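You operate a simulated robot arm through the tools that you are given. There is no shell and no other tool.

You are at the controls of a simulated robot arm. One attempt, no reset.

JOB
Step the yellow-framed screen through all four patterns, switch off and tag it by the display.
Fine: two seconds a pattern; the tag with the display's word stands on the glass.

Only the result counts: the job must be done as asked and must still hold three seconds after the hand-in. Knocking over, shifting, dropping, spilling or breaking anything else fails it.

ROBOT AND FRAMES
A 6-joint arm with a two-finger gripper, fixed in place. Base frame: the origin is on the floor under the middle of its stand, x ahead of it, y to its left, z up; the work surface is at about z = 0.753. Lengths are in m, angles in degrees, forces in N, time in s.
It reaches about 1.572 m from its shoulder. Its first joint turns from -166.0 to 166.0 degrees. Payload 2.45 kg.
Tool frame: the origin (TCP) lies between the finger pads and is the grasp point; the fingertips stand 0.02 m ahead of it; z points along the fingers, y is the line along which they close. The gripper opens to 0.14 m; its body begins 0.168 m behind the TCP.
Orientation is that of the tool frame in the base frame, as a unit quaternion [x, y, z, w]. With the fingers straight down and closing along the base's y, the tool's x points along the base's -x, its y along +y and its z along -z.

CONTROLS
- The arm moves only by the tool play_rows. Its argument "increments" is a list of rows, each a list of 7 numbers: the shift along the base's x, y, z in cm, then the turn, a rotation vector about the base's x, y, z in degrees, then the finger opening in cm, from 0 to 14. In form: [[x, y, z, ax, ay, az, grip], ...]. A call has 1 to 20 rows; each row is the pose to reach, as a shift and turn from the pose commanded when the call began. Rows are played at 5 a second. More than 0.05 m and 8.6 degrees between two rows, or a gripper value outside its range, and nothing of the call is played. A pose out of reach is approached as far as the arm can. The call stops where the force on the tool passes 40 N (or 10 N more than at its start, if that is more) or the arm is blocked; 0.2 s more then pass. The fingers move at their own pace (about 0.045 m/s each) and stop on an object; they squeeze with about 35 N. The grip force told is the motor's: it shows also when the fingers shut on nothing. Time passes only in rows, and 0.2 s behind the last, so rows that repeat a pose let the fingers close. It gives the time, the measured TCP pose, the force on the tool (base axes), the opening and the grip force at its end, in the units of the frame above (readings bear some noise), with the torque about the TCP (base axes, N m) and any sound that the robot's microphone picked up, and new pictures: "pictures" is both (left out), scene, wrist or none.
- Cameras (640 x 400 px; columns grow to the right, rows downward): "scene" is fixed at [0.2194, 0.6498, 1.3461]; the picture's right is [-0.63, -0.77, 0.00], its down [-0.35, 0.29, -0.89] and it looks along [0.69, -0.57, -0.45] (base axes); focal length 309 px, centre (320, 200). "wrist" rides on the gripper at [0.078, 0.011, -0.209] in the tool frame; the picture's right is [-0.14, 0.99, 0.00], its down [-0.92, -0.13, -0.37] and it looks along [-0.36, -0.05, 0.93] (tool axes); focal length 280 px, centre (320, 200). There is no depth. A picture from a camera that has moved, and an enlarged one, comes with that camera's place and axes in the base frame and with its lens. The place of the scene camera against the robot may be out by one fixed shift of up to 0.012 m in any direction.
- inspect(camera, box): a new picture of the part [left, top, right, bottom] of that camera's present view, enlarged. The clock stands still meanwhile.
- close_job(): hands the job in; it is judged then, once.

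Places have to be worked out from the pictures, the camera data and where the tool is seen. Open the gripper and draw the arm clear of the work before you hand the job in, unless the task says otherwise.

The tools are called after "Request:" as a command line: name --pt "numbers of a row" for each row, then --argument value for the rest, lists and objects as JSON in quotes. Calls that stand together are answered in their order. play_rows: Moves the arm, as the interface text tells. Its arguments: {"type":"object","properties":{"increments":{"type":"array","items":{"type":"array","items":{"type":"number"}}},"pictures":{"type":"string","enum":["both","scene","wrist","none"]}},"required":["increments"]} The other tools are called the same way: inspect (camera, box) takes an enlarged picture of a part of a camera's view; close_job () hands the job in.

At the start:

```text
time_s: 0.0
eef_pos: [0.8239, -0.2415, 1.0494]
orientation: [0.0, 1.0, 0.0, 0.0]
contact_force: [0.6, -0.5, -0.2]
torque: [-0.04, -0.01, 0.01]
gripper_width: 0.1402
grip_force: 0.0
```

scene: 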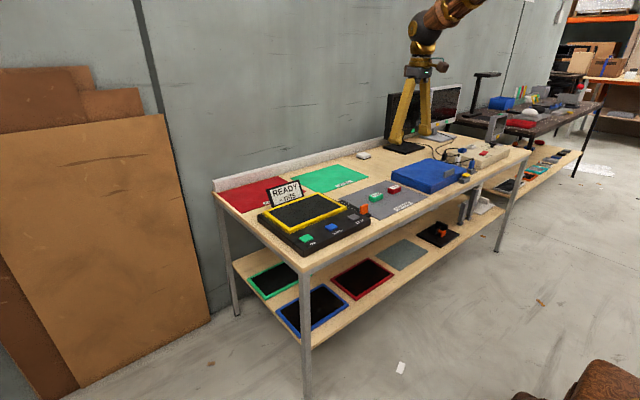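
wrist: 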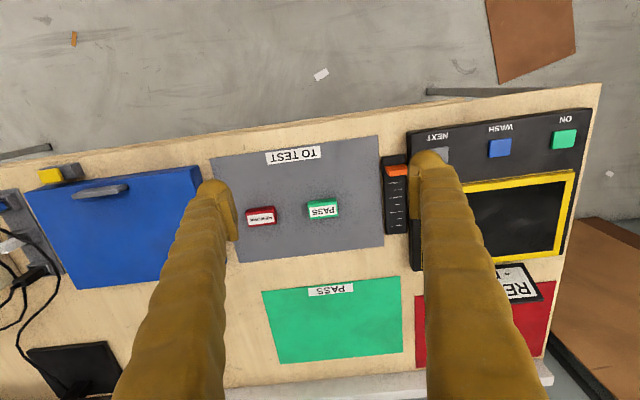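

I see a tester with a yellow-framed screen, buttons ON / WASH / NEXT, a slider, two tags (PASS green, REWORK red) and a display reading READY. I'll look closer before moving.

Request:
inspect --camera "scene" --box '[200, 160, 420, 280]'

Request:
inspect --camera "wrist" --box '[370, 90, 610, 310]'

Request:
inspect --camera "wrist" --box '[200, 130, 420, 280]'

```text
2.91 times, centred on (310, 220) of scene
camera zoom: at [0.2194, 0.6498, 1.3461], right [-0.63, -0.77, 0.0], down [-0.35, 0.29, -0.89], along [0.69, -0.57, -0.45], focal length 899 px, centre (349, 142)
```

zoom: 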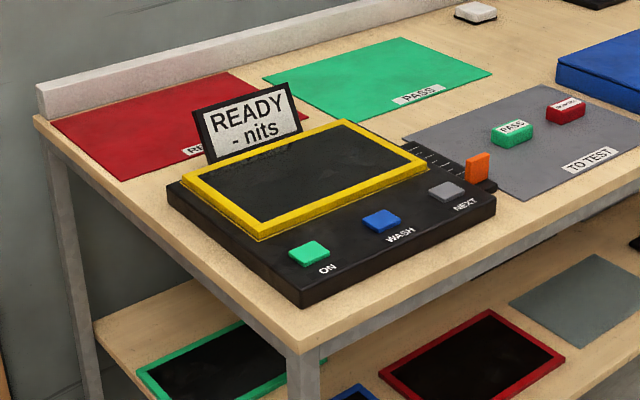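

```text
1.82 times, centred on (490, 200) of wrist
camera zoom: at [0.7434, -0.2313, 1.2599], right [0.14, 0.99, 0.0], down [0.92, -0.13, 0.37], along [0.36, -0.05, -0.93], focal length 510 px, centre (11, 200)
```

zoom: 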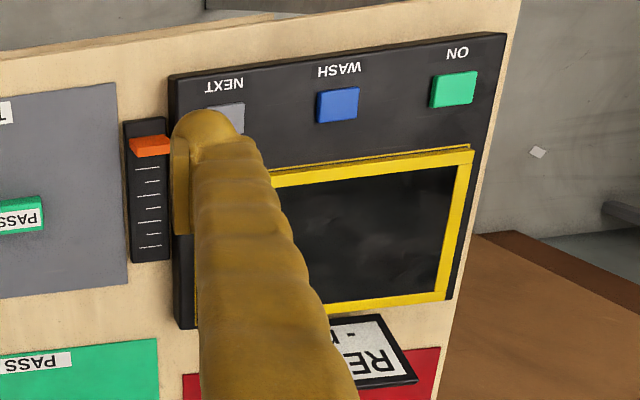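

```text
2.67 times, centred on (310, 205) of wrist
camera zoom: at [0.7434, -0.2313, 1.2599], right [0.14, 0.99, 0.0], down [0.92, -0.13, 0.37], along [0.36, -0.05, -0.93], focal length 748 px, centre (347, 187)
```

zoom: 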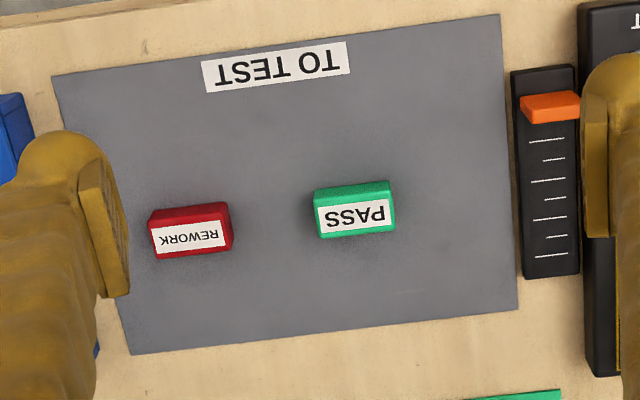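

The tester's buttons come out at about x≈0.87 with y≈0.15 (ON), 0.05 (WASH) and -0.05 (NEXT). The tags are at about (0.95, -0.256) for PASS and (0.95, -0.375) for REWORK. I'll close the fingers and move above ON, staying high.

Request:
play_rows --pt "0.5 4 0 0 0 0 10" --pt "1 8 0 0 0 0 6" --pt "1.5 12 0 0 0 0 3" --pt "2 16 0 0 0 0 0" --pt "2.5 20 0 0 0 0 0" --pt "3 24 0 0 0 0 0" --pt "3.5 28 0 0 0 0 0" --pt "4 32 -2 0 0 0 0" --pt "4.5 36 -5 0 0 0 0" --pt "4.8 39.2 -9 0 0 0 0" --pt "4.8 39.2 -12 0 0 0 0" --pt "4.8 39.2 -12 0 0 0 0"

```text
refused: row 9 steps farther than a row can; nothing moved
```

One of the steps was slightly too long, so nothing moved. I'll replay the path with smaller increments.

Request:
play_rows --pt "0.5 4 0 0 0 0 10" --pt "1 8 0 0 0 0 6" --pt "1.5 12 0 0 0 0 3" --pt "2 16 0 0 0 0 0" --pt "2.5 20 0 0 0 0 0" --pt "3 24 0 0 0 0 0" --pt "3.5 28 0 0 0 0 0" --pt "4 32 -2 0 0 0 0" --pt "4.5 36 -4 0 0 0 0" --pt "4.8 39.2 -7 0 0 0 0" --pt "4.8 39.2 -10 0 0 0 0" --pt "4.8 39.2 -12 0 0 0 0" --pt "4.8 39.2 -12 0 0 0 0"

```text
time_s: 2.8
eef_pos: [0.8731, 0.1488, 0.9312]
orientation: [0.0, 1.0, 0.0, 0.0]
contact_force: [-0.7, 0.3, 0.1]
torque: [-0.02, 0.01, 0.0]
gripper_width: 0.0
grip_force: 29.5
camera wrist: at [0.7926, 0.1599, 1.1395], right [0.14, 0.99, 0.0], down [0.92, -0.13, 0.37], along [0.37, -0.05, -0.93], focal length 280 px, centre (320, 200)
```

scene: 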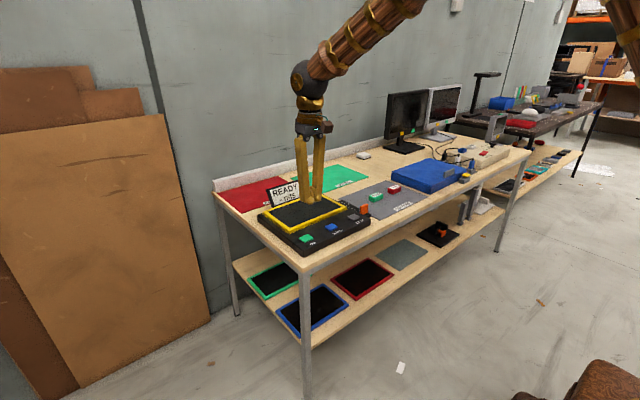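
wrist: 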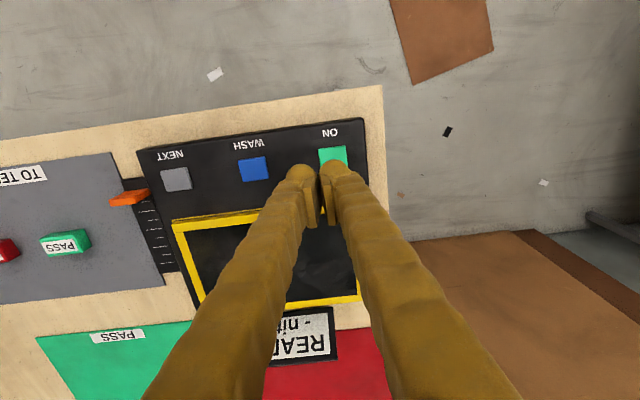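

From the two wrist views together, ON is at about (0.875, 0.165, 0.784), WASH at y≈0.061 and NEXT at y≈-0.044. I'll check the fingertip footprint and the display before pressing anything.

Request:
inspect --camera "wrist" --box '[240, 110, 400, 260]'

Request:
inspect --camera "scene" --box '[240, 120, 400, 270]'

```text
2.67 times, centred on (320, 185) of wrist
camera zoom: at [0.7926, 0.1599, 1.1395], right [0.14, 0.99, 0.0], down [0.92, -0.13, 0.37], along [0.37, -0.05, -0.93], focal length 748 px, centre (320, 240)
```

zoom: 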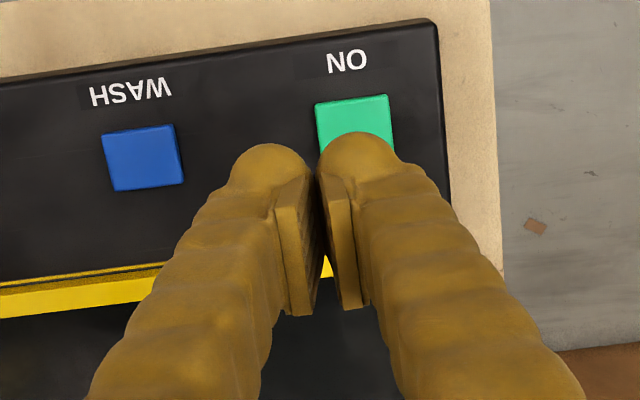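

```text
2.67 times, centred on (320, 195) of scene
camera zoom: at [0.2194, 0.6498, 1.3461], right [-0.63, -0.77, 0.0], down [-0.35, 0.29, -0.89], along [0.69, -0.57, -0.45], focal length 824 px, centre (320, 213)
```

zoom: 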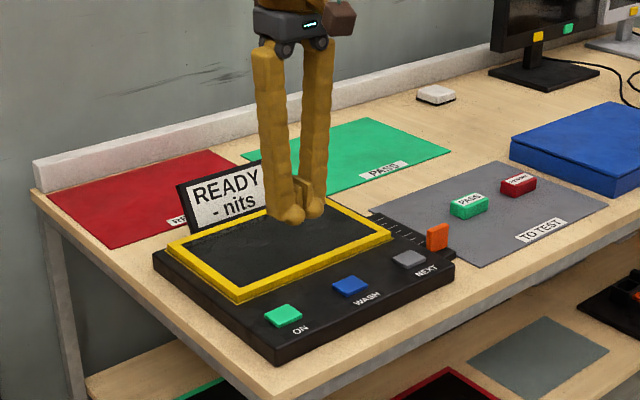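

Both rounded fingertips fit across the roughly 3.5 cm ON button. I'll centre on it and come down to just above it, then feel for contact.

Request:
play_rows --pt "0.4 1.5 -3 0 0 0 0" --pt "0.4 1.5 -6 0 0 0 0" --pt "0.4 1.5 -8.5 0 0 0 0" --pt "0.4 1.5 -10.5 0 0 0 0" --pt "0.4 1.5 -11 0 0 0 0" --pt "0.4 1.5 -11 0 0 0 0"

```text
time_s: 4.2
eef_pos: [0.8764, 0.1652, 0.8196]
orientation: [0.0, 1.0, 0.0, 0.0]
contact_force: [0.5, 1.0, -0.3]
torque: [0.01, 0.0, -0.04]
gripper_width: 0.0
grip_force: 29.3
camera wrist: at [0.7964, 0.1763, 1.0296], right [0.14, 0.99, 0.0], down [0.92, -0.13, 0.37], along [0.37, -0.05, -0.93], focal length 280 px, centre (320, 200)
```

scene: 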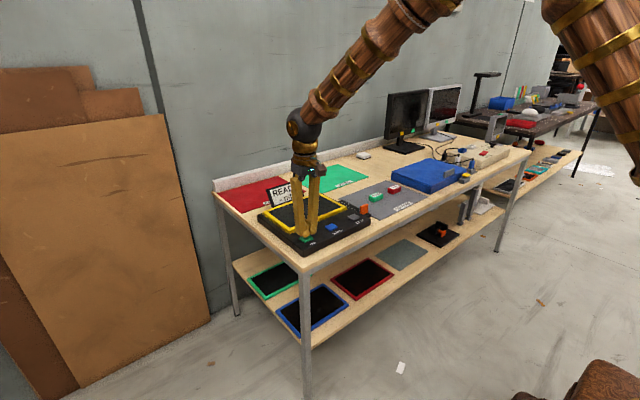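
wrist: 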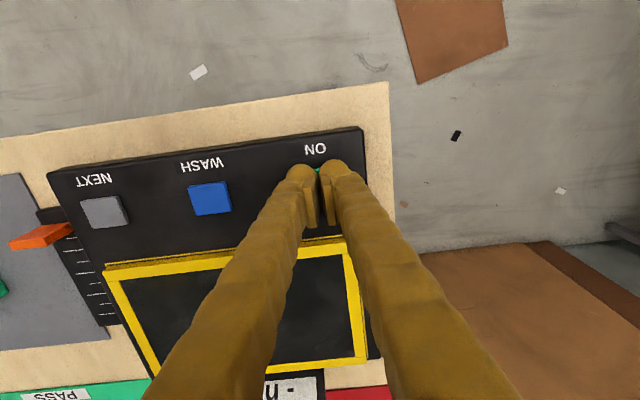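

The fingertips sit directly over the ON button. I'll lower in small steps and watch the force and listen for a click.

Request:
play_rows --pt "0 0 -0.4 0 0 0 0" --pt "0 0 -0.8 0 0 0 0" --pt "0 0 -1.1 0 0 0 0" --pt "0 0 -1.4 0 0 0 0" --pt "0 0 -1.6 0 0 0 0"

```text
time_s: 5.4
eef_pos: [0.8746, 0.166, 0.8046]
orientation: [-0.001, 1.0, 0.0, 0.001]
contact_force: [-0.8, 0.4, 0.3]
torque: [0.02, 0.0, -0.01]
gripper_width: 0.0
grip_force: 29.7
camera wrist: at [0.7958, 0.176, 1.0139], right [0.14, 0.99, 0.0], down [0.92, -0.13, 0.37], along [0.36, -0.05, -0.93], focal length 280 px, centre (320, 200)
```

scene: 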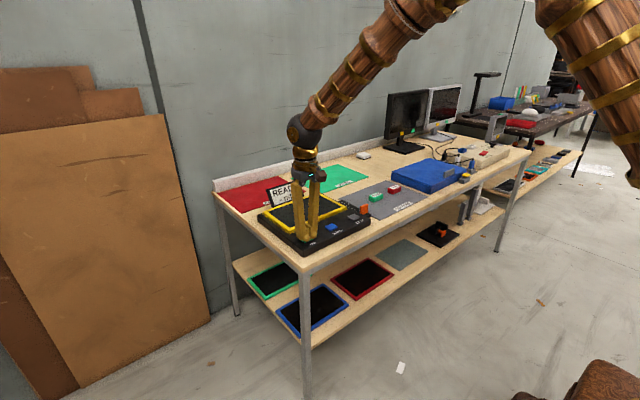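
wrist: 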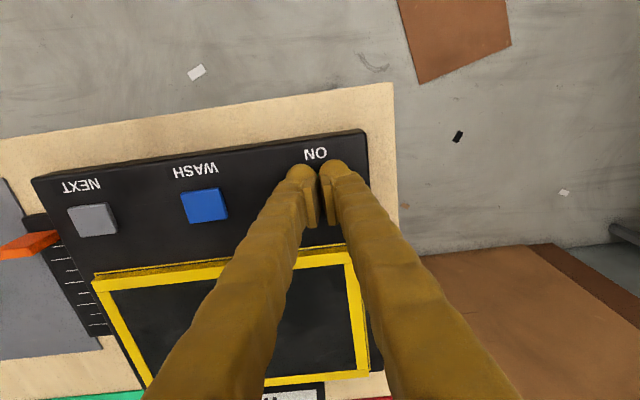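

There is no contact yet at TCP z≈0.804. I'll keep going down 1 mm per row.

Request:
play_rows --pt "0 0 -0.1 0 0 0 0" --pt "0 0 -0.2 0 0 0 0" --pt "0 0 -0.3 0 0 0 0" --pt "0 0 -0.4 0 0 0 0" --pictures "scene"

```text
time_s: 6.4
eef_pos: [0.8752, 0.1653, 0.7995]
orientation: [0.0, 1.0, 0.0, 0.001]
contact_force: [-2.1, 0.8, 3.9]
torque: [0.04, 0.03, 0.02]
gripper_width: 0.0061
grip_force: 28.9
heard: click
```

scene: 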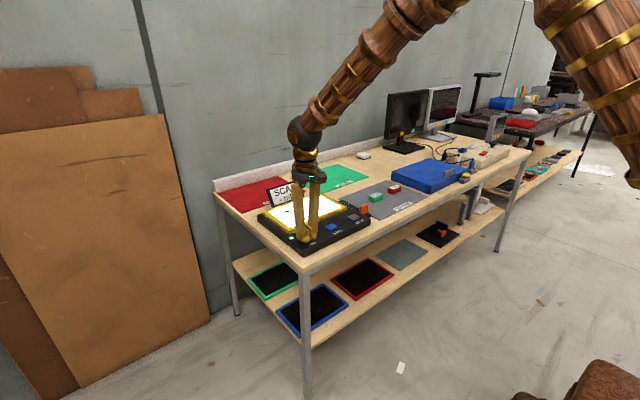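

A click was heard, the screen lit white and the display changed. I'll read the display now while the clock stands still.

Request:
inspect --camera "scene" --box '[250, 170, 380, 260]'

Request:
inspect --camera "wrist" --box '[0, 120, 400, 400]'

```text
4.44 times, centred on (315, 215) of scene
camera zoom: at [0.2194, 0.6498, 1.3461], right [-0.63, -0.77, 0.0], down [-0.35, 0.29, -0.89], along [0.69, -0.57, -0.45], focal length 1373 px, centre (342, 133)
```

zoom: 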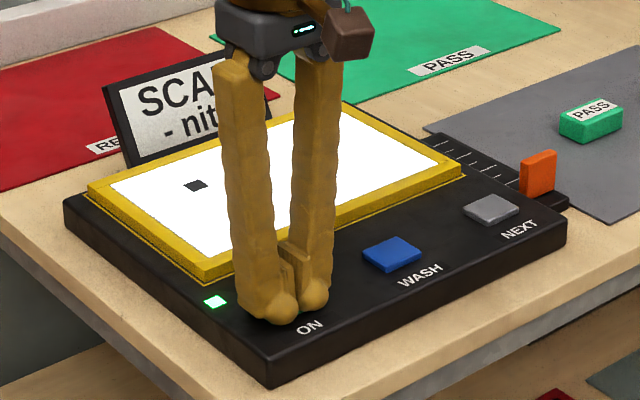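

```text
1.43 times, centred on (200, 260) of wrist
camera zoom: at [0.7953, 0.1758, 1.0095], right [0.14, 0.99, 0.0], down [0.92, -0.13, 0.37], along [0.37, -0.05, -0.93], focal length 401 px, centre (491, 114)
```

zoom: 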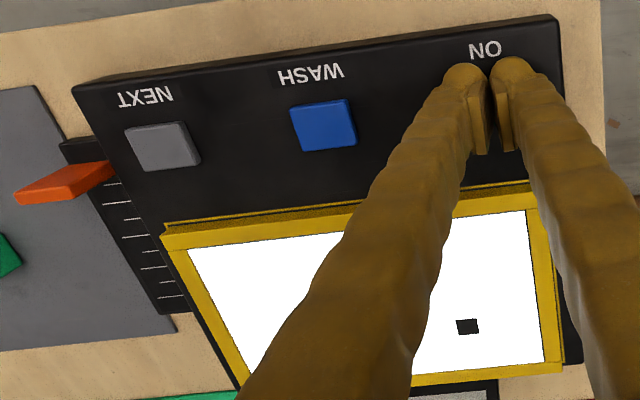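

The screen is on with a white pattern and one dark spot, and the display now starts with "SCA…". I'll lift off ON and go over NEXT at (0.876, -0.044), reading the display there.

Request:
play_rows --pt "0 0 2 0 0 0 0" --pt "0 0 5 0 0 0 0" --pt "0 -4.2 5 0 0 0 0" --pt "0 -8.4 5 0 0 0 0" --pt "0 -12.6 5 0 0 0 0" --pt "0 -16.8 5 0 0 0 0" --pt "0 -20.9 5 0 0 0 0" --pt "0 -20.9 3 0 0 0 0" --pt "0 -20.9 1.6 0 0 0 0"

Request:
inspect --camera "scene" --box '[250, 170, 380, 260]'

```text
time_s: 8.4
eef_pos: [0.8748, -0.0441, 0.8159]
orientation: [0.0, 1.0, 0.001, 0.001]
contact_force: [0.2, 0.2, 1.0]
torque: [0.02, 0.01, 0.04]
gripper_width: 0.0
grip_force: 29.6
camera wrist: at [0.7954, -0.0347, 1.0252], right [0.14, 0.99, 0.0], down [0.92, -0.13, 0.37], along [0.37, -0.05, -0.93], focal length 280 px, centre (320, 200)
```

scene: 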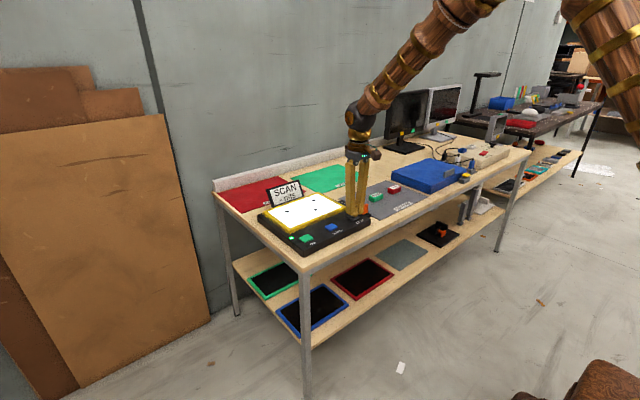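
wrist: 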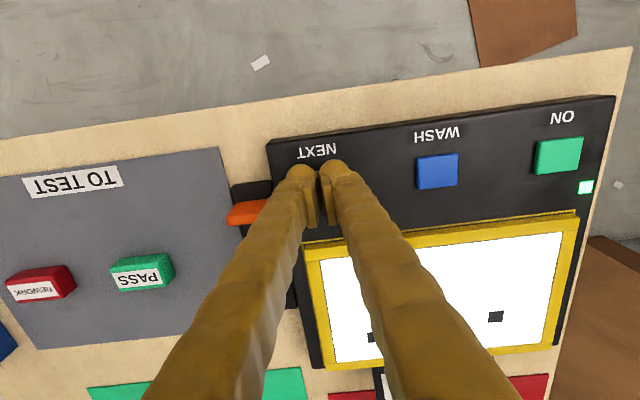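

```text
4.44 times, centred on (315, 215) of scene
camera zoom: at [0.2194, 0.6498, 1.3461], right [-0.63, -0.77, 0.0], down [-0.35, 0.29, -0.89], along [0.69, -0.57, -0.45], focal length 1373 px, centre (342, 133)
```

zoom: 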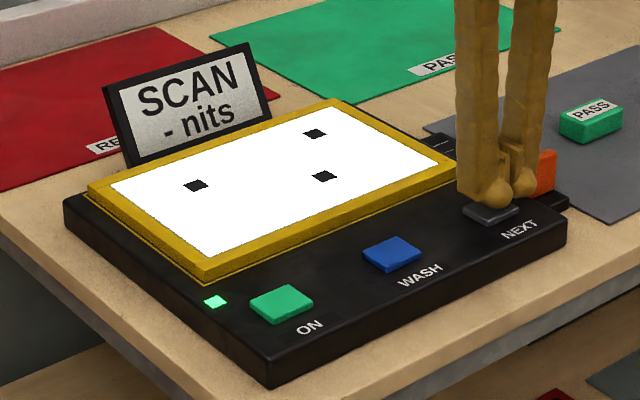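

The display reads "SCAN - nits" and the white pattern has been up over two seconds. I'm over NEXT and will press it in small steps.

Request:
play_rows --pt "0 0 -0.8 0 0 0 0" --pt "0 0 -1.2 0 0 0 0" --pt "0 0 -1.4 0 0 0 0" --pt "0 0 -1.6 0 0 0 0" --pictures "scene"

Request:
inspect --camera "scene" --box '[250, 170, 380, 260]'

```text
time_s: 9.4
eef_pos: [0.8757, -0.0446, 0.7996]
orientation: [0.001, 1.0, -0.001, 0.0]
contact_force: [0.6, 0.1, 4.1]
torque: [0.01, -0.01, -0.01]
gripper_width: 0.0061
grip_force: 29.2
heard: click
```

scene: 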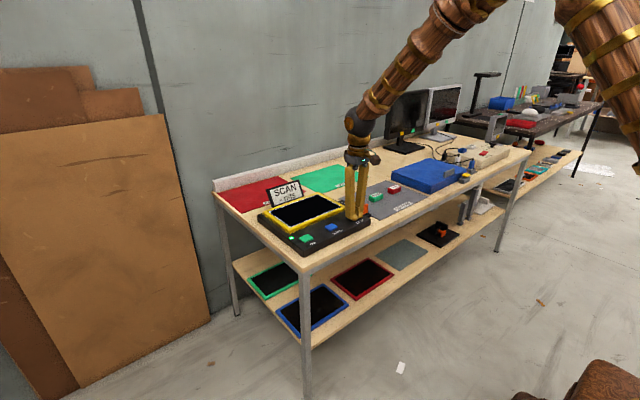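

```text
4.44 times, centred on (315, 215) of scene
camera zoom: at [0.2194, 0.6498, 1.3461], right [-0.63, -0.77, 0.0], down [-0.35, 0.29, -0.89], along [0.69, -0.57, -0.45], focal length 1373 px, centre (342, 133)
```

zoom: 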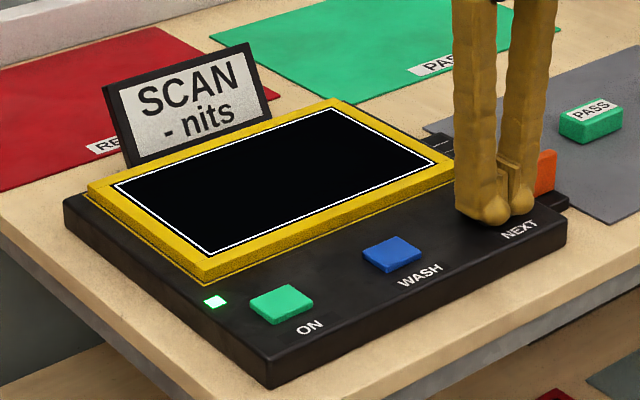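

The click was heard and the second pattern is showing: black with a thin white border. I'll lift off and hold for about two seconds.

Request:
play_rows --pt "0 0 0.8 0 0 0 0" --pt "0 0 1.6 0 0 0 0" --pt "0 0 1.6 0 0 0 0" --pt "0 0 1.6 0 0 0 0" --pt "0 0 1.6 0 0 0 0" --pt "0 0 1.6 0 0 0 0" --pt "0 0 1.6 0 0 0 0" --pt "0 0 1.6 0 0 0 0" --pt "0 0 1.6 0 0 0 0" --pt "0 0 1.6 0 0 0 0" --pictures "none"

Request:
inspect --camera "scene" --box '[250, 170, 380, 260]'

```text
time_s: 11.6
eef_pos: [0.8764, -0.0442, 0.8175]
orientation: [0.0, 1.0, 0.001, 0.001]
contact_force: [0.5, -0.2, -0.3]
torque: [-0.01, 0.01, 0.02]
gripper_width: 0.0
grip_force: 29.6
```

```text
4.44 times, centred on (315, 215) of scene
camera zoom: at [0.2194, 0.6498, 1.3461], right [-0.63, -0.77, 0.0], down [-0.35, 0.29, -0.89], along [0.69, -0.57, -0.45], focal length 1373 px, centre (342, 133)
```

zoom: 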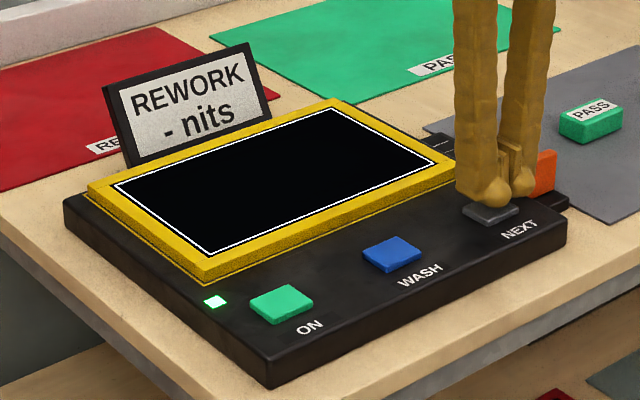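

The display already reads REWORK on the black pattern, but the word could still change, so I'll carry on. I'm pressing NEXT for the third pattern.

Request:
play_rows --pt "0 0 -0.8 0 0 0 0" --pt "0 0 -1.2 0 0 0 0" --pt "0 0 -1.4 0 0 0 0" --pt "0 0 -1.6 0 0 0 0" --pictures "none"

Request:
inspect --camera "scene" --box '[250, 170, 380, 260]'

```text
time_s: 12.6
eef_pos: [0.8744, -0.0447, 0.7999]
orientation: [0.0, 1.0, 0.001, 0.0]
contact_force: [0.7, 0.1, 2.8]
torque: [0.0, -0.04, 0.0]
gripper_width: 0.006
grip_force: 29.6
heard: click
```

```text
4.44 times, centred on (315, 215) of scene
camera zoom: at [0.2194, 0.6498, 1.3461], right [-0.63, -0.77, 0.0], down [-0.35, 0.29, -0.89], along [0.69, -0.57, -0.45], focal length 1373 px, centre (342, 133)
```

zoom: 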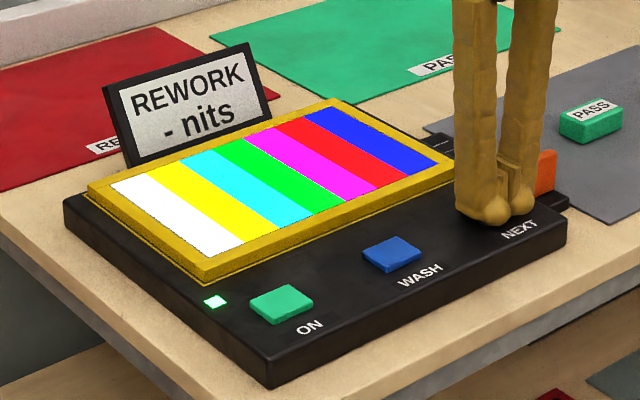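

The third pattern, colour bars, is showing and the display still says REWORK. I'll lift off and hold for over two seconds again.

Request:
play_rows --pt "0 0 0.8 0 0 0 0" --pt "0 0 1.6 0 0 0 0" --pt "0 0 1.6 0 0 0 0" --pt "0 0 1.6 0 0 0 0" --pt "0 0 1.6 0 0 0 0" --pt "0 0 1.6 0 0 0 0" --pt "0 0 1.6 0 0 0 0" --pt "0 0 1.6 0 0 0 0" --pt "0 0 1.6 0 0 0 0" --pt "0 0 1.6 0 0 0 0" --pictures "none"

Request:
inspect --camera "scene" --box '[250, 170, 380, 260]'

```text
time_s: 14.8
eef_pos: [0.8757, -0.0439, 0.816]
orientation: [0.0, 1.0, 0.0, 0.001]
contact_force: [-0.9, -0.8, 0.3]
torque: [-0.01, 0.0, 0.0]
gripper_width: 0.0
grip_force: 29.5
```

```text
4.44 times, centred on (315, 215) of scene
camera zoom: at [0.2194, 0.6498, 1.3461], right [-0.63, -0.77, 0.0], down [-0.35, 0.29, -0.89], along [0.69, -0.57, -0.45], focal length 1373 px, centre (342, 133)
```

zoom: 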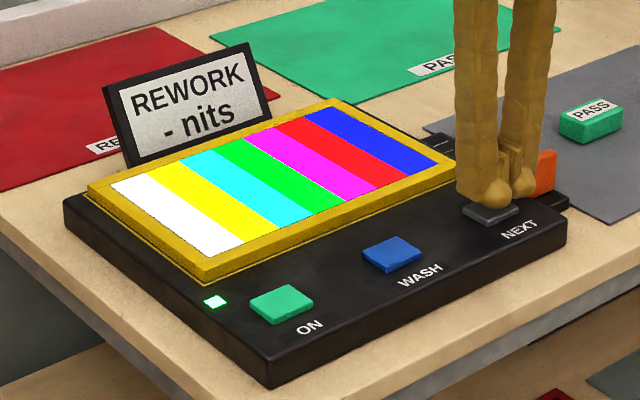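

The colour bars held for over two seconds with REWORK still displayed. I'm pressing NEXT for the fourth pattern.

Request:
play_rows --pt "0 0 -0.8 0 0 0 0" --pt "0 0 -1.2 0 0 0 0" --pt "0 0 -1.4 0 0 0 0" --pt "0 0 -1.6 0 0 0 0" --pictures "none"

Request:
inspect --camera "scene" --box '[250, 170, 380, 260]'

```text
time_s: 15.8
eef_pos: [0.8756, -0.0449, 0.7991]
orientation: [0.0, 1.0, 0.0, 0.0]
contact_force: [0.6, -1.2, 3.1]
torque: [0.0, -0.03, 0.0]
gripper_width: 0.006
grip_force: 29.6
heard: click
```

```text
4.44 times, centred on (315, 215) of scene
camera zoom: at [0.2194, 0.6498, 1.3461], right [-0.63, -0.77, 0.0], down [-0.35, 0.29, -0.89], along [0.69, -0.57, -0.45], focal length 1373 px, centre (342, 133)
```

zoom: 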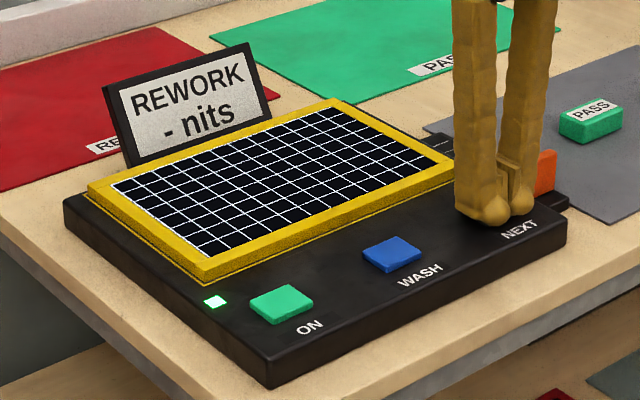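

The fourth pattern, a grid, is showing. I'll lift off, hold over two seconds and read the display again.

Request:
play_rows --pt "0 0 0.8 0 0 0 0" --pt "0 0 1.6 0 0 0 0" --pt "0 0 3 0 0 0 0" --pt "0 0 5 0 0 0 0" --pt "0 0 5 0 0 0 0" --pt "0 0 5 0 0 0 0" --pt "0 0 5 0 0 0 0" --pt "0 0 5 0 0 0 0" --pt "0 0 5 0 0 0 0" --pt "0 0 5 0 0 0 0" --pt "0 0 5 0 0 0 0" --pictures "wrist"

Request:
inspect --camera "scene" --box '[250, 170, 380, 260]'

```text
time_s: 18.2
eef_pos: [0.8756, -0.0441, 0.8521]
orientation: [-0.001, 1.0, 0.001, 0.001]
contact_force: [-0.3, 0.0, -0.2]
torque: [-0.03, -0.03, -0.01]
gripper_width: 0.0
grip_force: 29.7
camera wrist: at [0.7955, -0.0332, 1.0614], right [0.14, 0.99, 0.0], down [0.92, -0.13, 0.37], along [0.37, -0.05, -0.93], focal length 280 px, centre (320, 200)
```

wrist: 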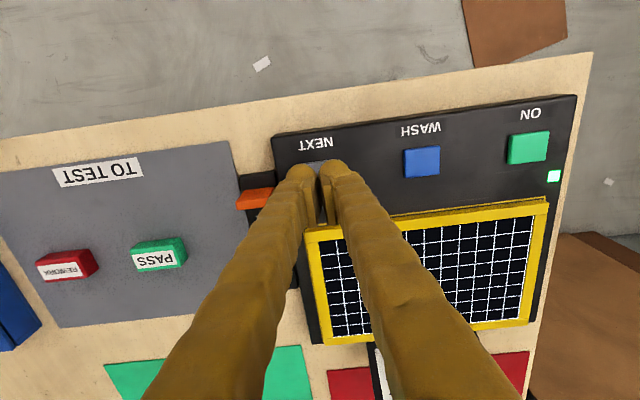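

```text
4.44 times, centred on (315, 215) of scene
camera zoom: at [0.2194, 0.6498, 1.3461], right [-0.63, -0.77, 0.0], down [-0.35, 0.29, -0.89], along [0.69, -0.57, -0.45], focal length 1373 px, centre (342, 133)
```

zoom: 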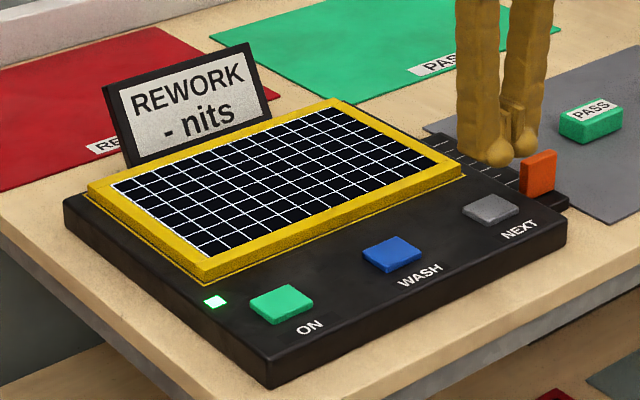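

Four patterns have each had over two seconds and the display holds REWORK. I'll go back over ON to switch the screen off.

Request:
play_rows --pt "0 4.2 0 0 0 0 0" --pt "0 8.4 0 0 0 0 0" --pt "0 12.6 0 0 0 0 0" --pt "0 16.8 0 0 0 0 0" --pt "0 20.9 0 0 0 0 0" --pt "0 20.9 -2 0 0 0 0" --pt "0 20.9 -3.4 0 0 0 0" --pt "0 20.9 -4.2 0 0 0 0" --pt "0 20.9 -4.6 0 0 0 0" --pt "0 20.9 -4.8 0 0 0 0" --pt "0 20.9 -5 0 0 0 0" --pictures "none"

Request:
inspect --camera "scene" --box '[250, 170, 380, 260]'

```text
time_s: 20.6
eef_pos: [0.8747, 0.1653, 0.7992]
orientation: [0.0, 1.0, 0.001, 0.0]
contact_force: [0.4, 0.0, 3.2]
torque: [0.0, 0.0, 0.01]
gripper_width: 0.0061
grip_force: 29.2
heard: click
```

```text
4.44 times, centred on (315, 215) of scene
camera zoom: at [0.2194, 0.6498, 1.3461], right [-0.63, -0.77, 0.0], down [-0.35, 0.29, -0.89], along [0.69, -0.57, -0.45], focal length 1373 px, centre (342, 133)
```

zoom: 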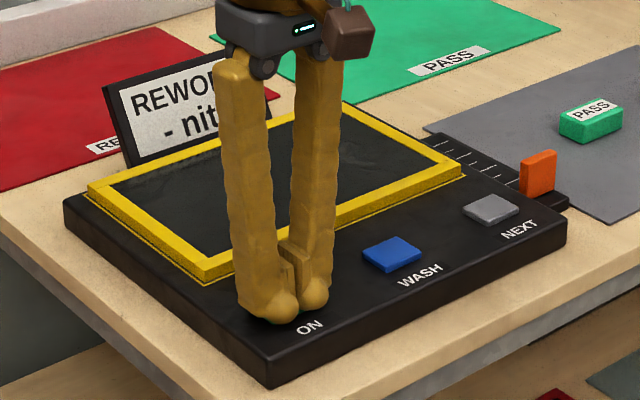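

The screen went dark and the display still reads REWORK. I'll lift off, cross over to above the red REWORK tag at about (0.95, -0.373), and open the fingers partway on the way.

Request:
play_rows --pt "0 0 2 0 0 0 0" --pt "0 0 6 0 0 0 0" --pt "0 0 10 0 0 0 0" --pt "0.625 -4.48 10 0 0 0 0" --pt "1.25 -8.96 10 0 0 0 0" --pt "1.875 -13.44 10 0 0 0 0" --pt "2.5 -17.92 10 0 0 0 0" --pt "3.125 -22.4 10 0 0 0 0" --pt "3.75 -26.88 10 0 0 0 0" --pt "4.375 -31.36 10 0 0 0 0" --pt "5 -35.84 10 0 0 0 2" --pt "5.625 -40.32 10 0 0 0 4" --pt "6.25 -44.8 10 0 0 0 6" --pt "6.875 -49.28 10 0 0 0 8.4" --pt "7.5 -53.8 10 0 0 0 8.4" --pt "7.5 -53.8 10 0 0 0 8.4" --pt "7.5 -53.8 10 0 0 0 8.4"

Request:
inspect --camera "wrist" --box '[200, 100, 440, 280]'

Request:
inspect --camera "scene" --box '[250, 150, 450, 260]'

```text
time_s: 24.2
eef_pos: [0.9494, -0.3712, 0.9008]
orientation: [0.0, 1.0, 0.0, 0.0]
contact_force: [0.2, 0.2, 0.0]
torque: [0.0, 0.0, -0.04]
gripper_width: 0.0838
grip_force: 0.0
camera wrist: at [0.8702, -0.3607, 1.1107], right [0.14, 0.99, 0.0], down [0.92, -0.13, 0.37], along [0.36, -0.05, -0.93], focal length 280 px, centre (320, 200)
```

scene: 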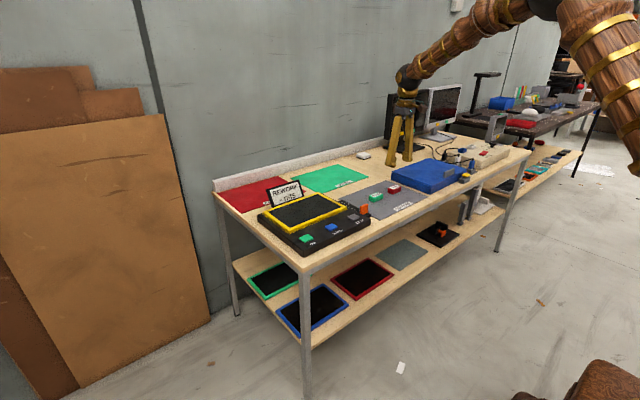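
wrist: 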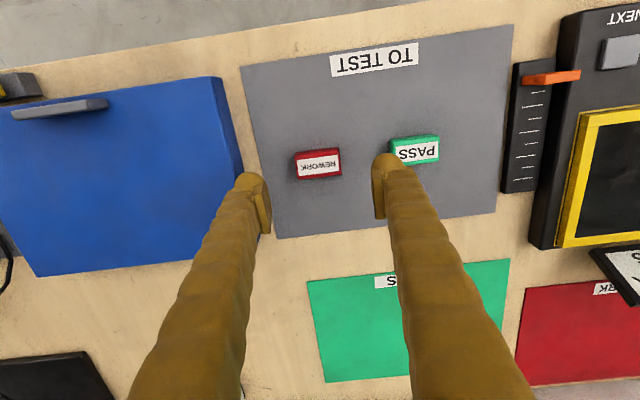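

```text
2.22 times, centred on (320, 190) of wrist
camera zoom: at [0.8702, -0.3607, 1.1107], right [0.14, 0.99, 0.0], down [0.92, -0.13, 0.37], along [0.36, -0.05, -0.93], focal length 623 px, centre (320, 222)
```

zoom: 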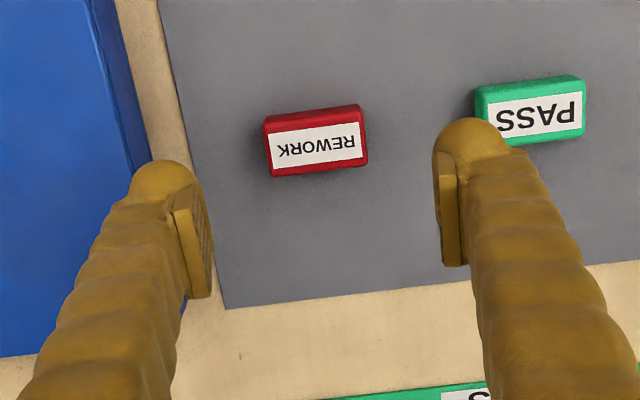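

```text
3.20 times, centred on (350, 205) of scene
camera zoom: at [0.2194, 0.6498, 1.3461], right [-0.63, -0.77, 0.0], down [-0.35, 0.29, -0.89], along [0.69, -0.57, -0.45], focal length 988 px, centre (224, 184)
```

zoom: 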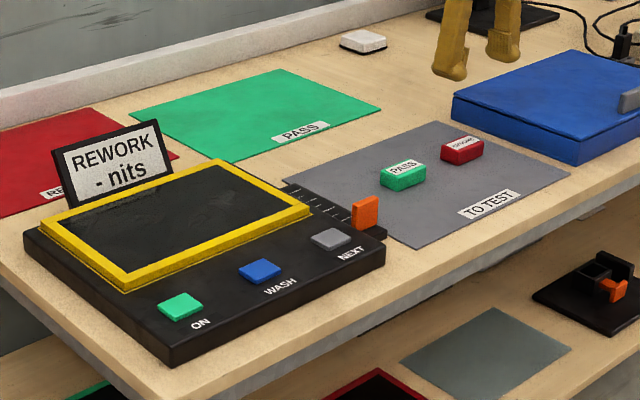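

I'm above the REWORK tag. I'll enlarge it in both cameras to gauge its height and exact centre.

Request:
inspect --camera "wrist" --box '[280, 130, 360, 190]'

Request:
inspect --camera "scene" --box '[360, 170, 420, 210]'

```text
6.67 times, centred on (320, 160) of wrist
camera zoom: at [0.8702, -0.3607, 1.1107], right [0.14, 0.99, 0.0], down [0.92, -0.13, 0.37], along [0.36, -0.05, -0.93], focal length 1869 px, centre (320, 467)
```

zoom: 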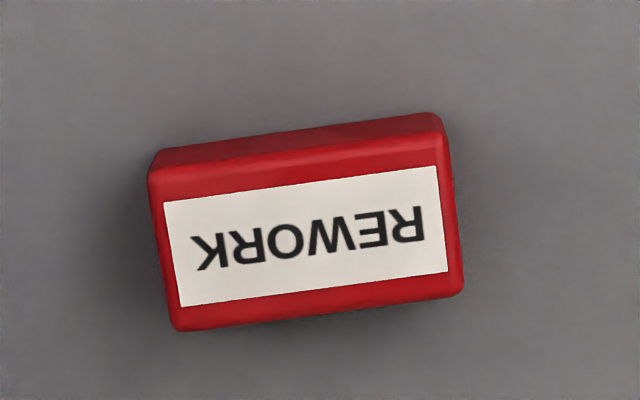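

```text
10.00 times, centred on (390, 190) of scene
camera zoom: at [0.2194, 0.6498, 1.3461], right [-0.63, -0.77, 0.0], down [-0.35, 0.29, -0.89], along [0.69, -0.57, -0.45], focal length 3089 px, centre (-380, 300)
```

zoom: 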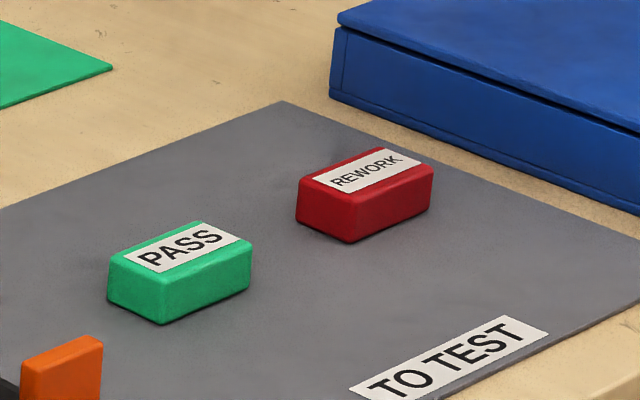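

The tag is about 5.4 × 3 × 2 cm with its long axis along y, centred near (0.956, -0.375) and its top at about 0.775. I'll centre over it and come down partway to check clearance.

Request:
play_rows --pt "0.5 -0.25 -3 0 0 0 8.4" --pt "0.5 -0.25 -6 0 0 0 8.4" --pt "0.5 -0.25 -8 0 0 0 8.4" --pt "0.5 -0.25 -9 0 0 0 8.4" --pt "0.5 -0.25 -9 0 0 0 8.4"

Request:
inspect --camera "wrist" --box '[220, 110, 420, 250]'

Request:
inspect --camera "scene" --box '[340, 150, 440, 220]'

```text
time_s: 25.4
eef_pos: [0.9542, -0.3751, 0.8105]
orientation: [0.0, 1.0, 0.0, 0.0]
contact_force: [0.2, 0.1, 0.2]
torque: [-0.03, 0.03, 0.01]
gripper_width: 0.0841
grip_force: 0.1
camera wrist: at [0.8748, -0.3646, 1.0209], right [0.14, 0.99, 0.0], down [0.92, -0.13, 0.37], along [0.37, -0.05, -0.93], focal length 280 px, centre (320, 200)
```

scene: 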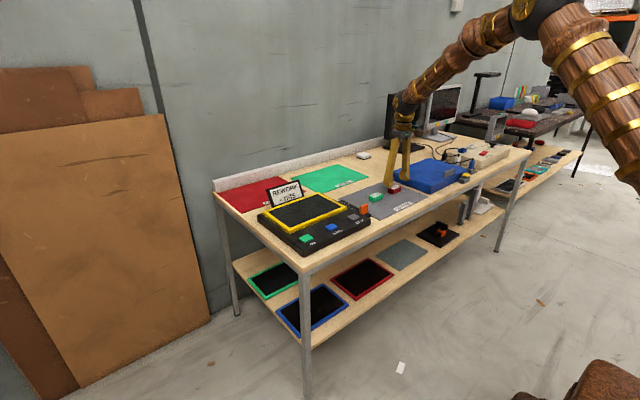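
wrist: 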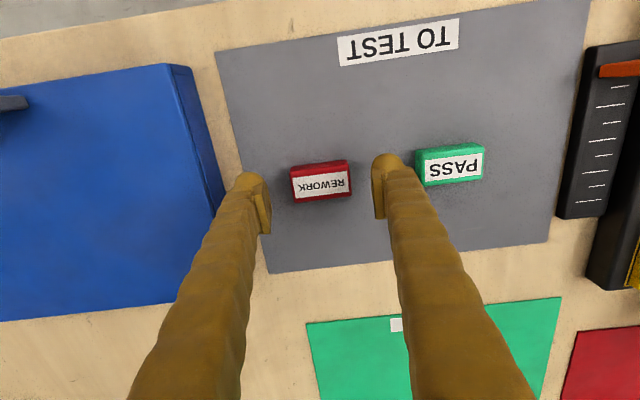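

```text
2.86 times, centred on (320, 180) of wrist
camera zoom: at [0.8748, -0.3646, 1.0209], right [0.14, 0.99, 0.0], down [0.92, -0.13, 0.37], along [0.37, -0.05, -0.93], focal length 801 px, centre (320, 257)
```

zoom: 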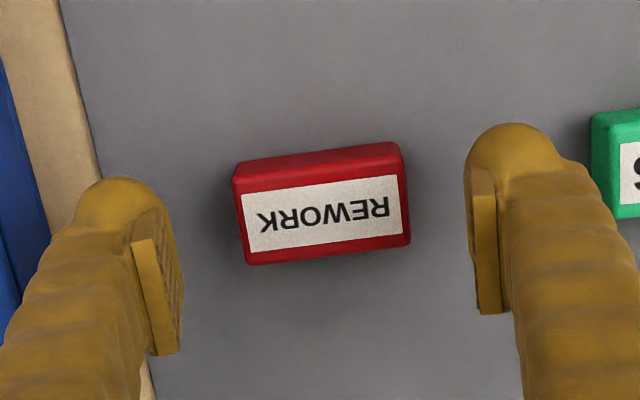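

```text
5.71 times, centred on (390, 185) of scene
camera zoom: at [0.2194, 0.6498, 1.3461], right [-0.63, -0.77, 0.0], down [-0.35, 0.29, -0.89], along [0.69, -0.57, -0.45], focal length 1765 px, centre (-80, 286)
```

zoom: 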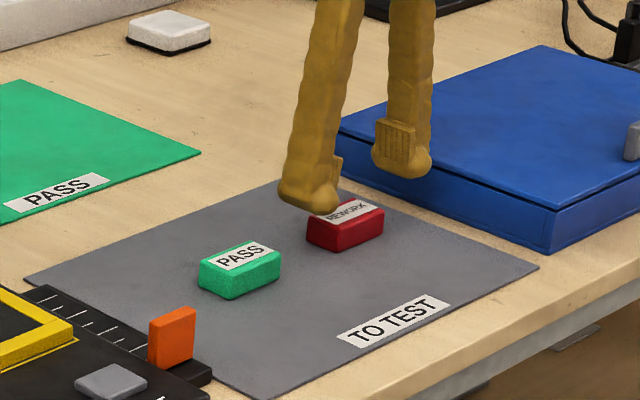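

The tag projects exactly between the pads, with clearance to the PASS tag and blue box. I'll narrow the opening slightly and lower around the tag.

Request:
play_rows --pt "0 0 -0.5 0 0 0 7.6" --pt "0 0 -1.5 0 0 0 7.6" --pt "0 0 -2.3 0 0 0 7.6" --pt "0 0 -2.8 0 0 0 7.6" --pt "0 0 -3.1 0 0 0 7.6"

Request:
inspect --camera "scene" --box '[340, 150, 440, 220]'

Request:
inspect --camera "wrist" --box '[220, 110, 420, 250]'

```text
time_s: 26.6
eef_pos: [0.9562, -0.3758, 0.7793]
orientation: [0.0, 1.0, 0.0, 0.0]
contact_force: [-0.1, -0.5, -0.1]
torque: [0.03, -0.02, -0.03]
gripper_width: 0.0763
grip_force: 0.1
camera wrist: at [0.8756, -0.3647, 0.9896], right [0.14, 0.99, 0.0], down [0.92, -0.13, 0.37], along [0.37, -0.05, -0.93], focal length 280 px, centre (320, 200)
```

scene: 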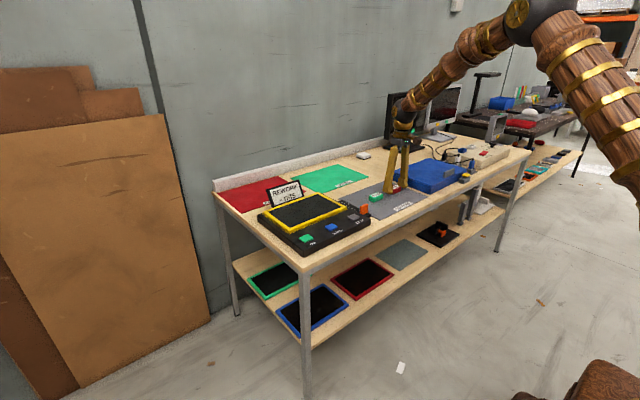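
wrist: 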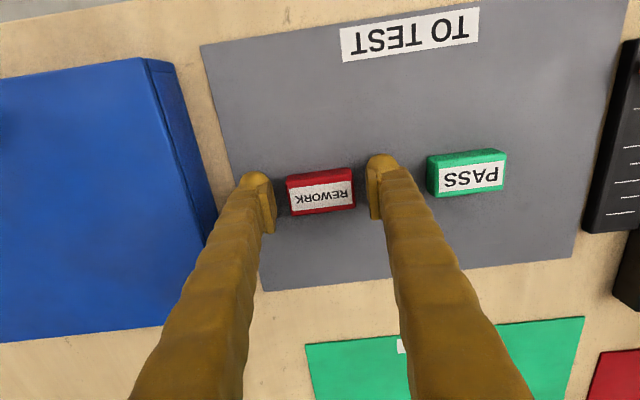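

```text
5.71 times, centred on (390, 185) of scene
camera zoom: at [0.2194, 0.6498, 1.3461], right [-0.63, -0.77, 0.0], down [-0.35, 0.29, -0.89], along [0.69, -0.57, -0.45], focal length 1765 px, centre (-80, 286)
```

zoom: 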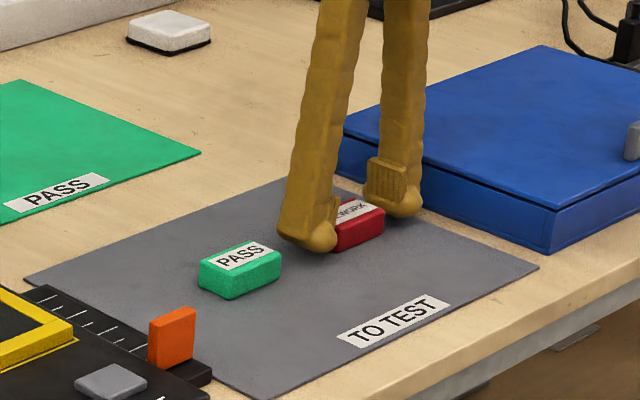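

```text
2.86 times, centred on (320, 180) of wrist
camera zoom: at [0.8756, -0.3647, 0.9896], right [0.14, 0.99, 0.0], down [0.92, -0.13, 0.37], along [0.37, -0.05, -0.93], focal length 801 px, centre (320, 257)
```

zoom: 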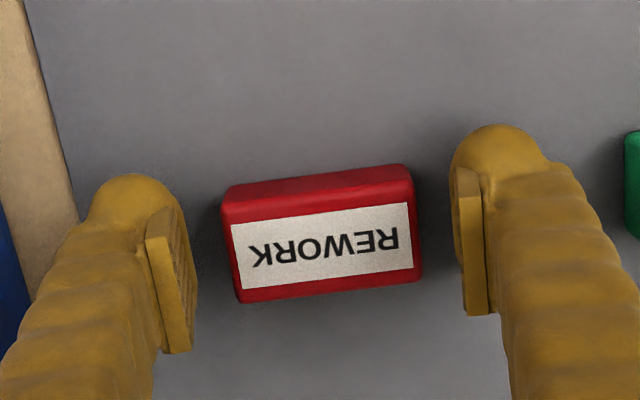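

The fingers straddle the tag cleanly at TCP z≈0.779 with no contact. I'll drop 2 mm more and close on the tag.

Request:
play_rows --pt "0 0 -0.2 0 0 0 7.6" --pt "0 0 -0.2 0 0 0 6.6" --pt "0 0 -0.2 0 0 0 5.8" --pt "0 0 -0.2 0 0 0 5.2" --pt "0 0 -0.2 0 0 0 4.5" --pt "0 0 -0.2 0 0 0 4.5" --pt "0 0 -0.2 0 0 0 4.5" --pictures "wrist"

```text
time_s: 28.2
eef_pos: [0.9565, -0.3748, 0.7777]
orientation: [0.0, 1.0, 0.0, -0.001]
contact_force: [0.0, 0.3, -0.2]
torque: [0.01, 0.01, 0.01]
gripper_width: 0.0543
grip_force: 34.7
camera wrist: at [0.876, -0.3643, 0.987], right [0.14, 0.99, 0.0], down [0.92, -0.13, 0.37], along [0.36, -0.05, -0.93], focal length 280 px, centre (320, 200)
```

wrist: 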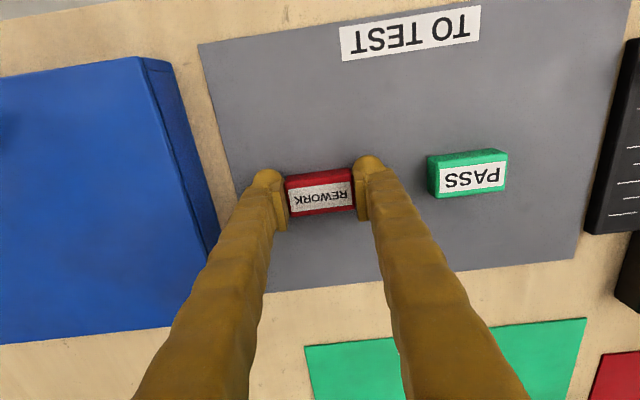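

The tag is gripped, with the opening stopped at 5.4 cm. I'll lift it and check it is held.

Request:
play_rows --pt "0 0 1 0 0 0 4.5" --pt "0 0 2.5 0 0 0 4.5" --pt "0 0 5 0 0 0 4.5" --pt "0 0 8.5 0 0 0 4.5" --pt "0 0 12 0 0 0 4.5" --pt "0 0 12 0 0 0 4.5"

Request:
inspect --camera "scene" --box '[260, 110, 440, 260]'

```text
time_s: 29.6
eef_pos: [0.9555, -0.3764, 0.897]
orientation: [0.0, 1.0, 0.0, 0.0]
contact_force: [-0.6, 0.2, 0.0]
torque: [-0.03, 0.04, -0.01]
gripper_width: 0.045
grip_force: 0.2
camera wrist: at [0.8759, -0.3656, 1.1066], right [0.14, 0.99, 0.0], down [0.92, -0.13, 0.37], along [0.36, -0.05, -0.93], focal length 280 px, centre (320, 200)
```

scene: 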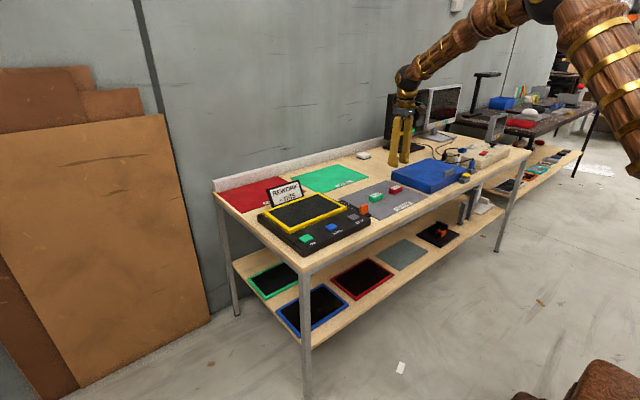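
wrist: 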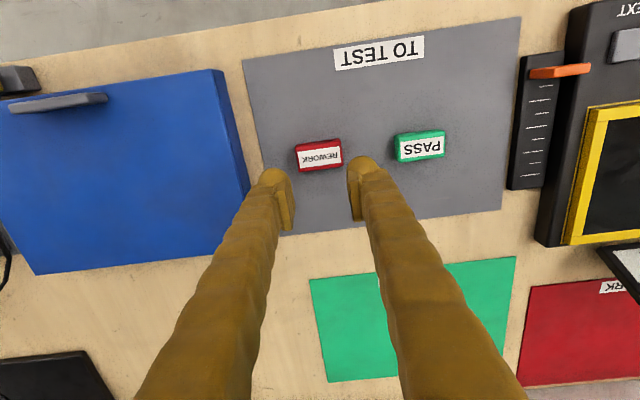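

```text
2.67 times, centred on (350, 185) of scene
camera zoom: at [0.2194, 0.6498, 1.3461], right [-0.63, -0.77, 0.0], down [-0.35, 0.29, -0.89], along [0.69, -0.57, -0.45], focal length 824 px, centre (240, 240)
```

zoom: 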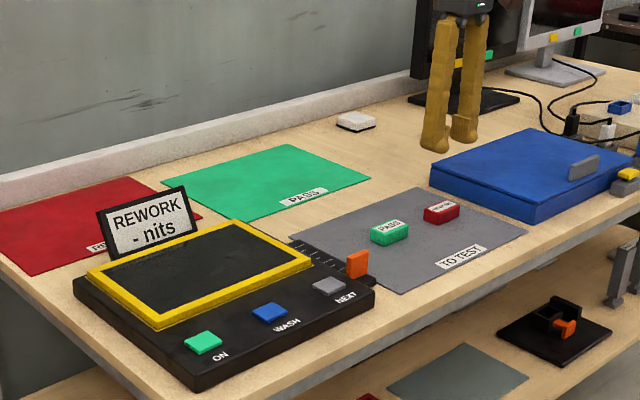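

The tag slipped out of the shallow grip and still sits upright in its place. I'll look closely at the pads and the tag to see how far the pads reach towards the tips.

Request:
inspect --camera "scene" --box '[370, 130, 430, 200]'

Request:
inspect --camera "wrist" --box '[250, 130, 390, 240]'

```text
5.71 times, centred on (400, 165) of scene
camera zoom: at [0.2194, 0.6498, 1.3461], right [-0.63, -0.77, 0.0], down [-0.35, 0.29, -0.89], along [0.69, -0.57, -0.45], focal length 1765 px, centre (-137, 400)
```

zoom: 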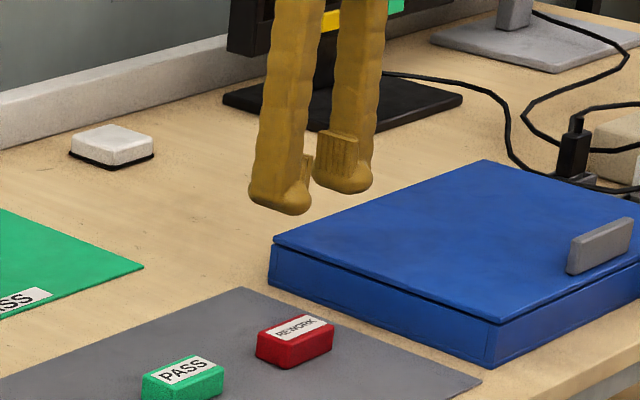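

```text
3.64 times, centred on (320, 185) of wrist
camera zoom: at [0.8759, -0.3656, 1.1066], right [0.14, 0.99, 0.0], down [0.92, -0.13, 0.37], along [0.36, -0.05, -0.93], focal length 1020 px, centre (320, 254)
```

zoom: 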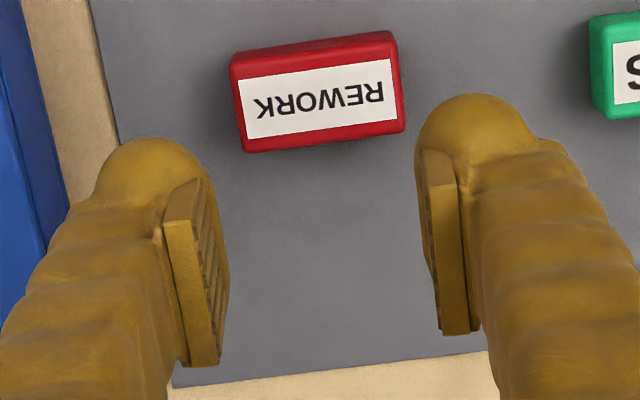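

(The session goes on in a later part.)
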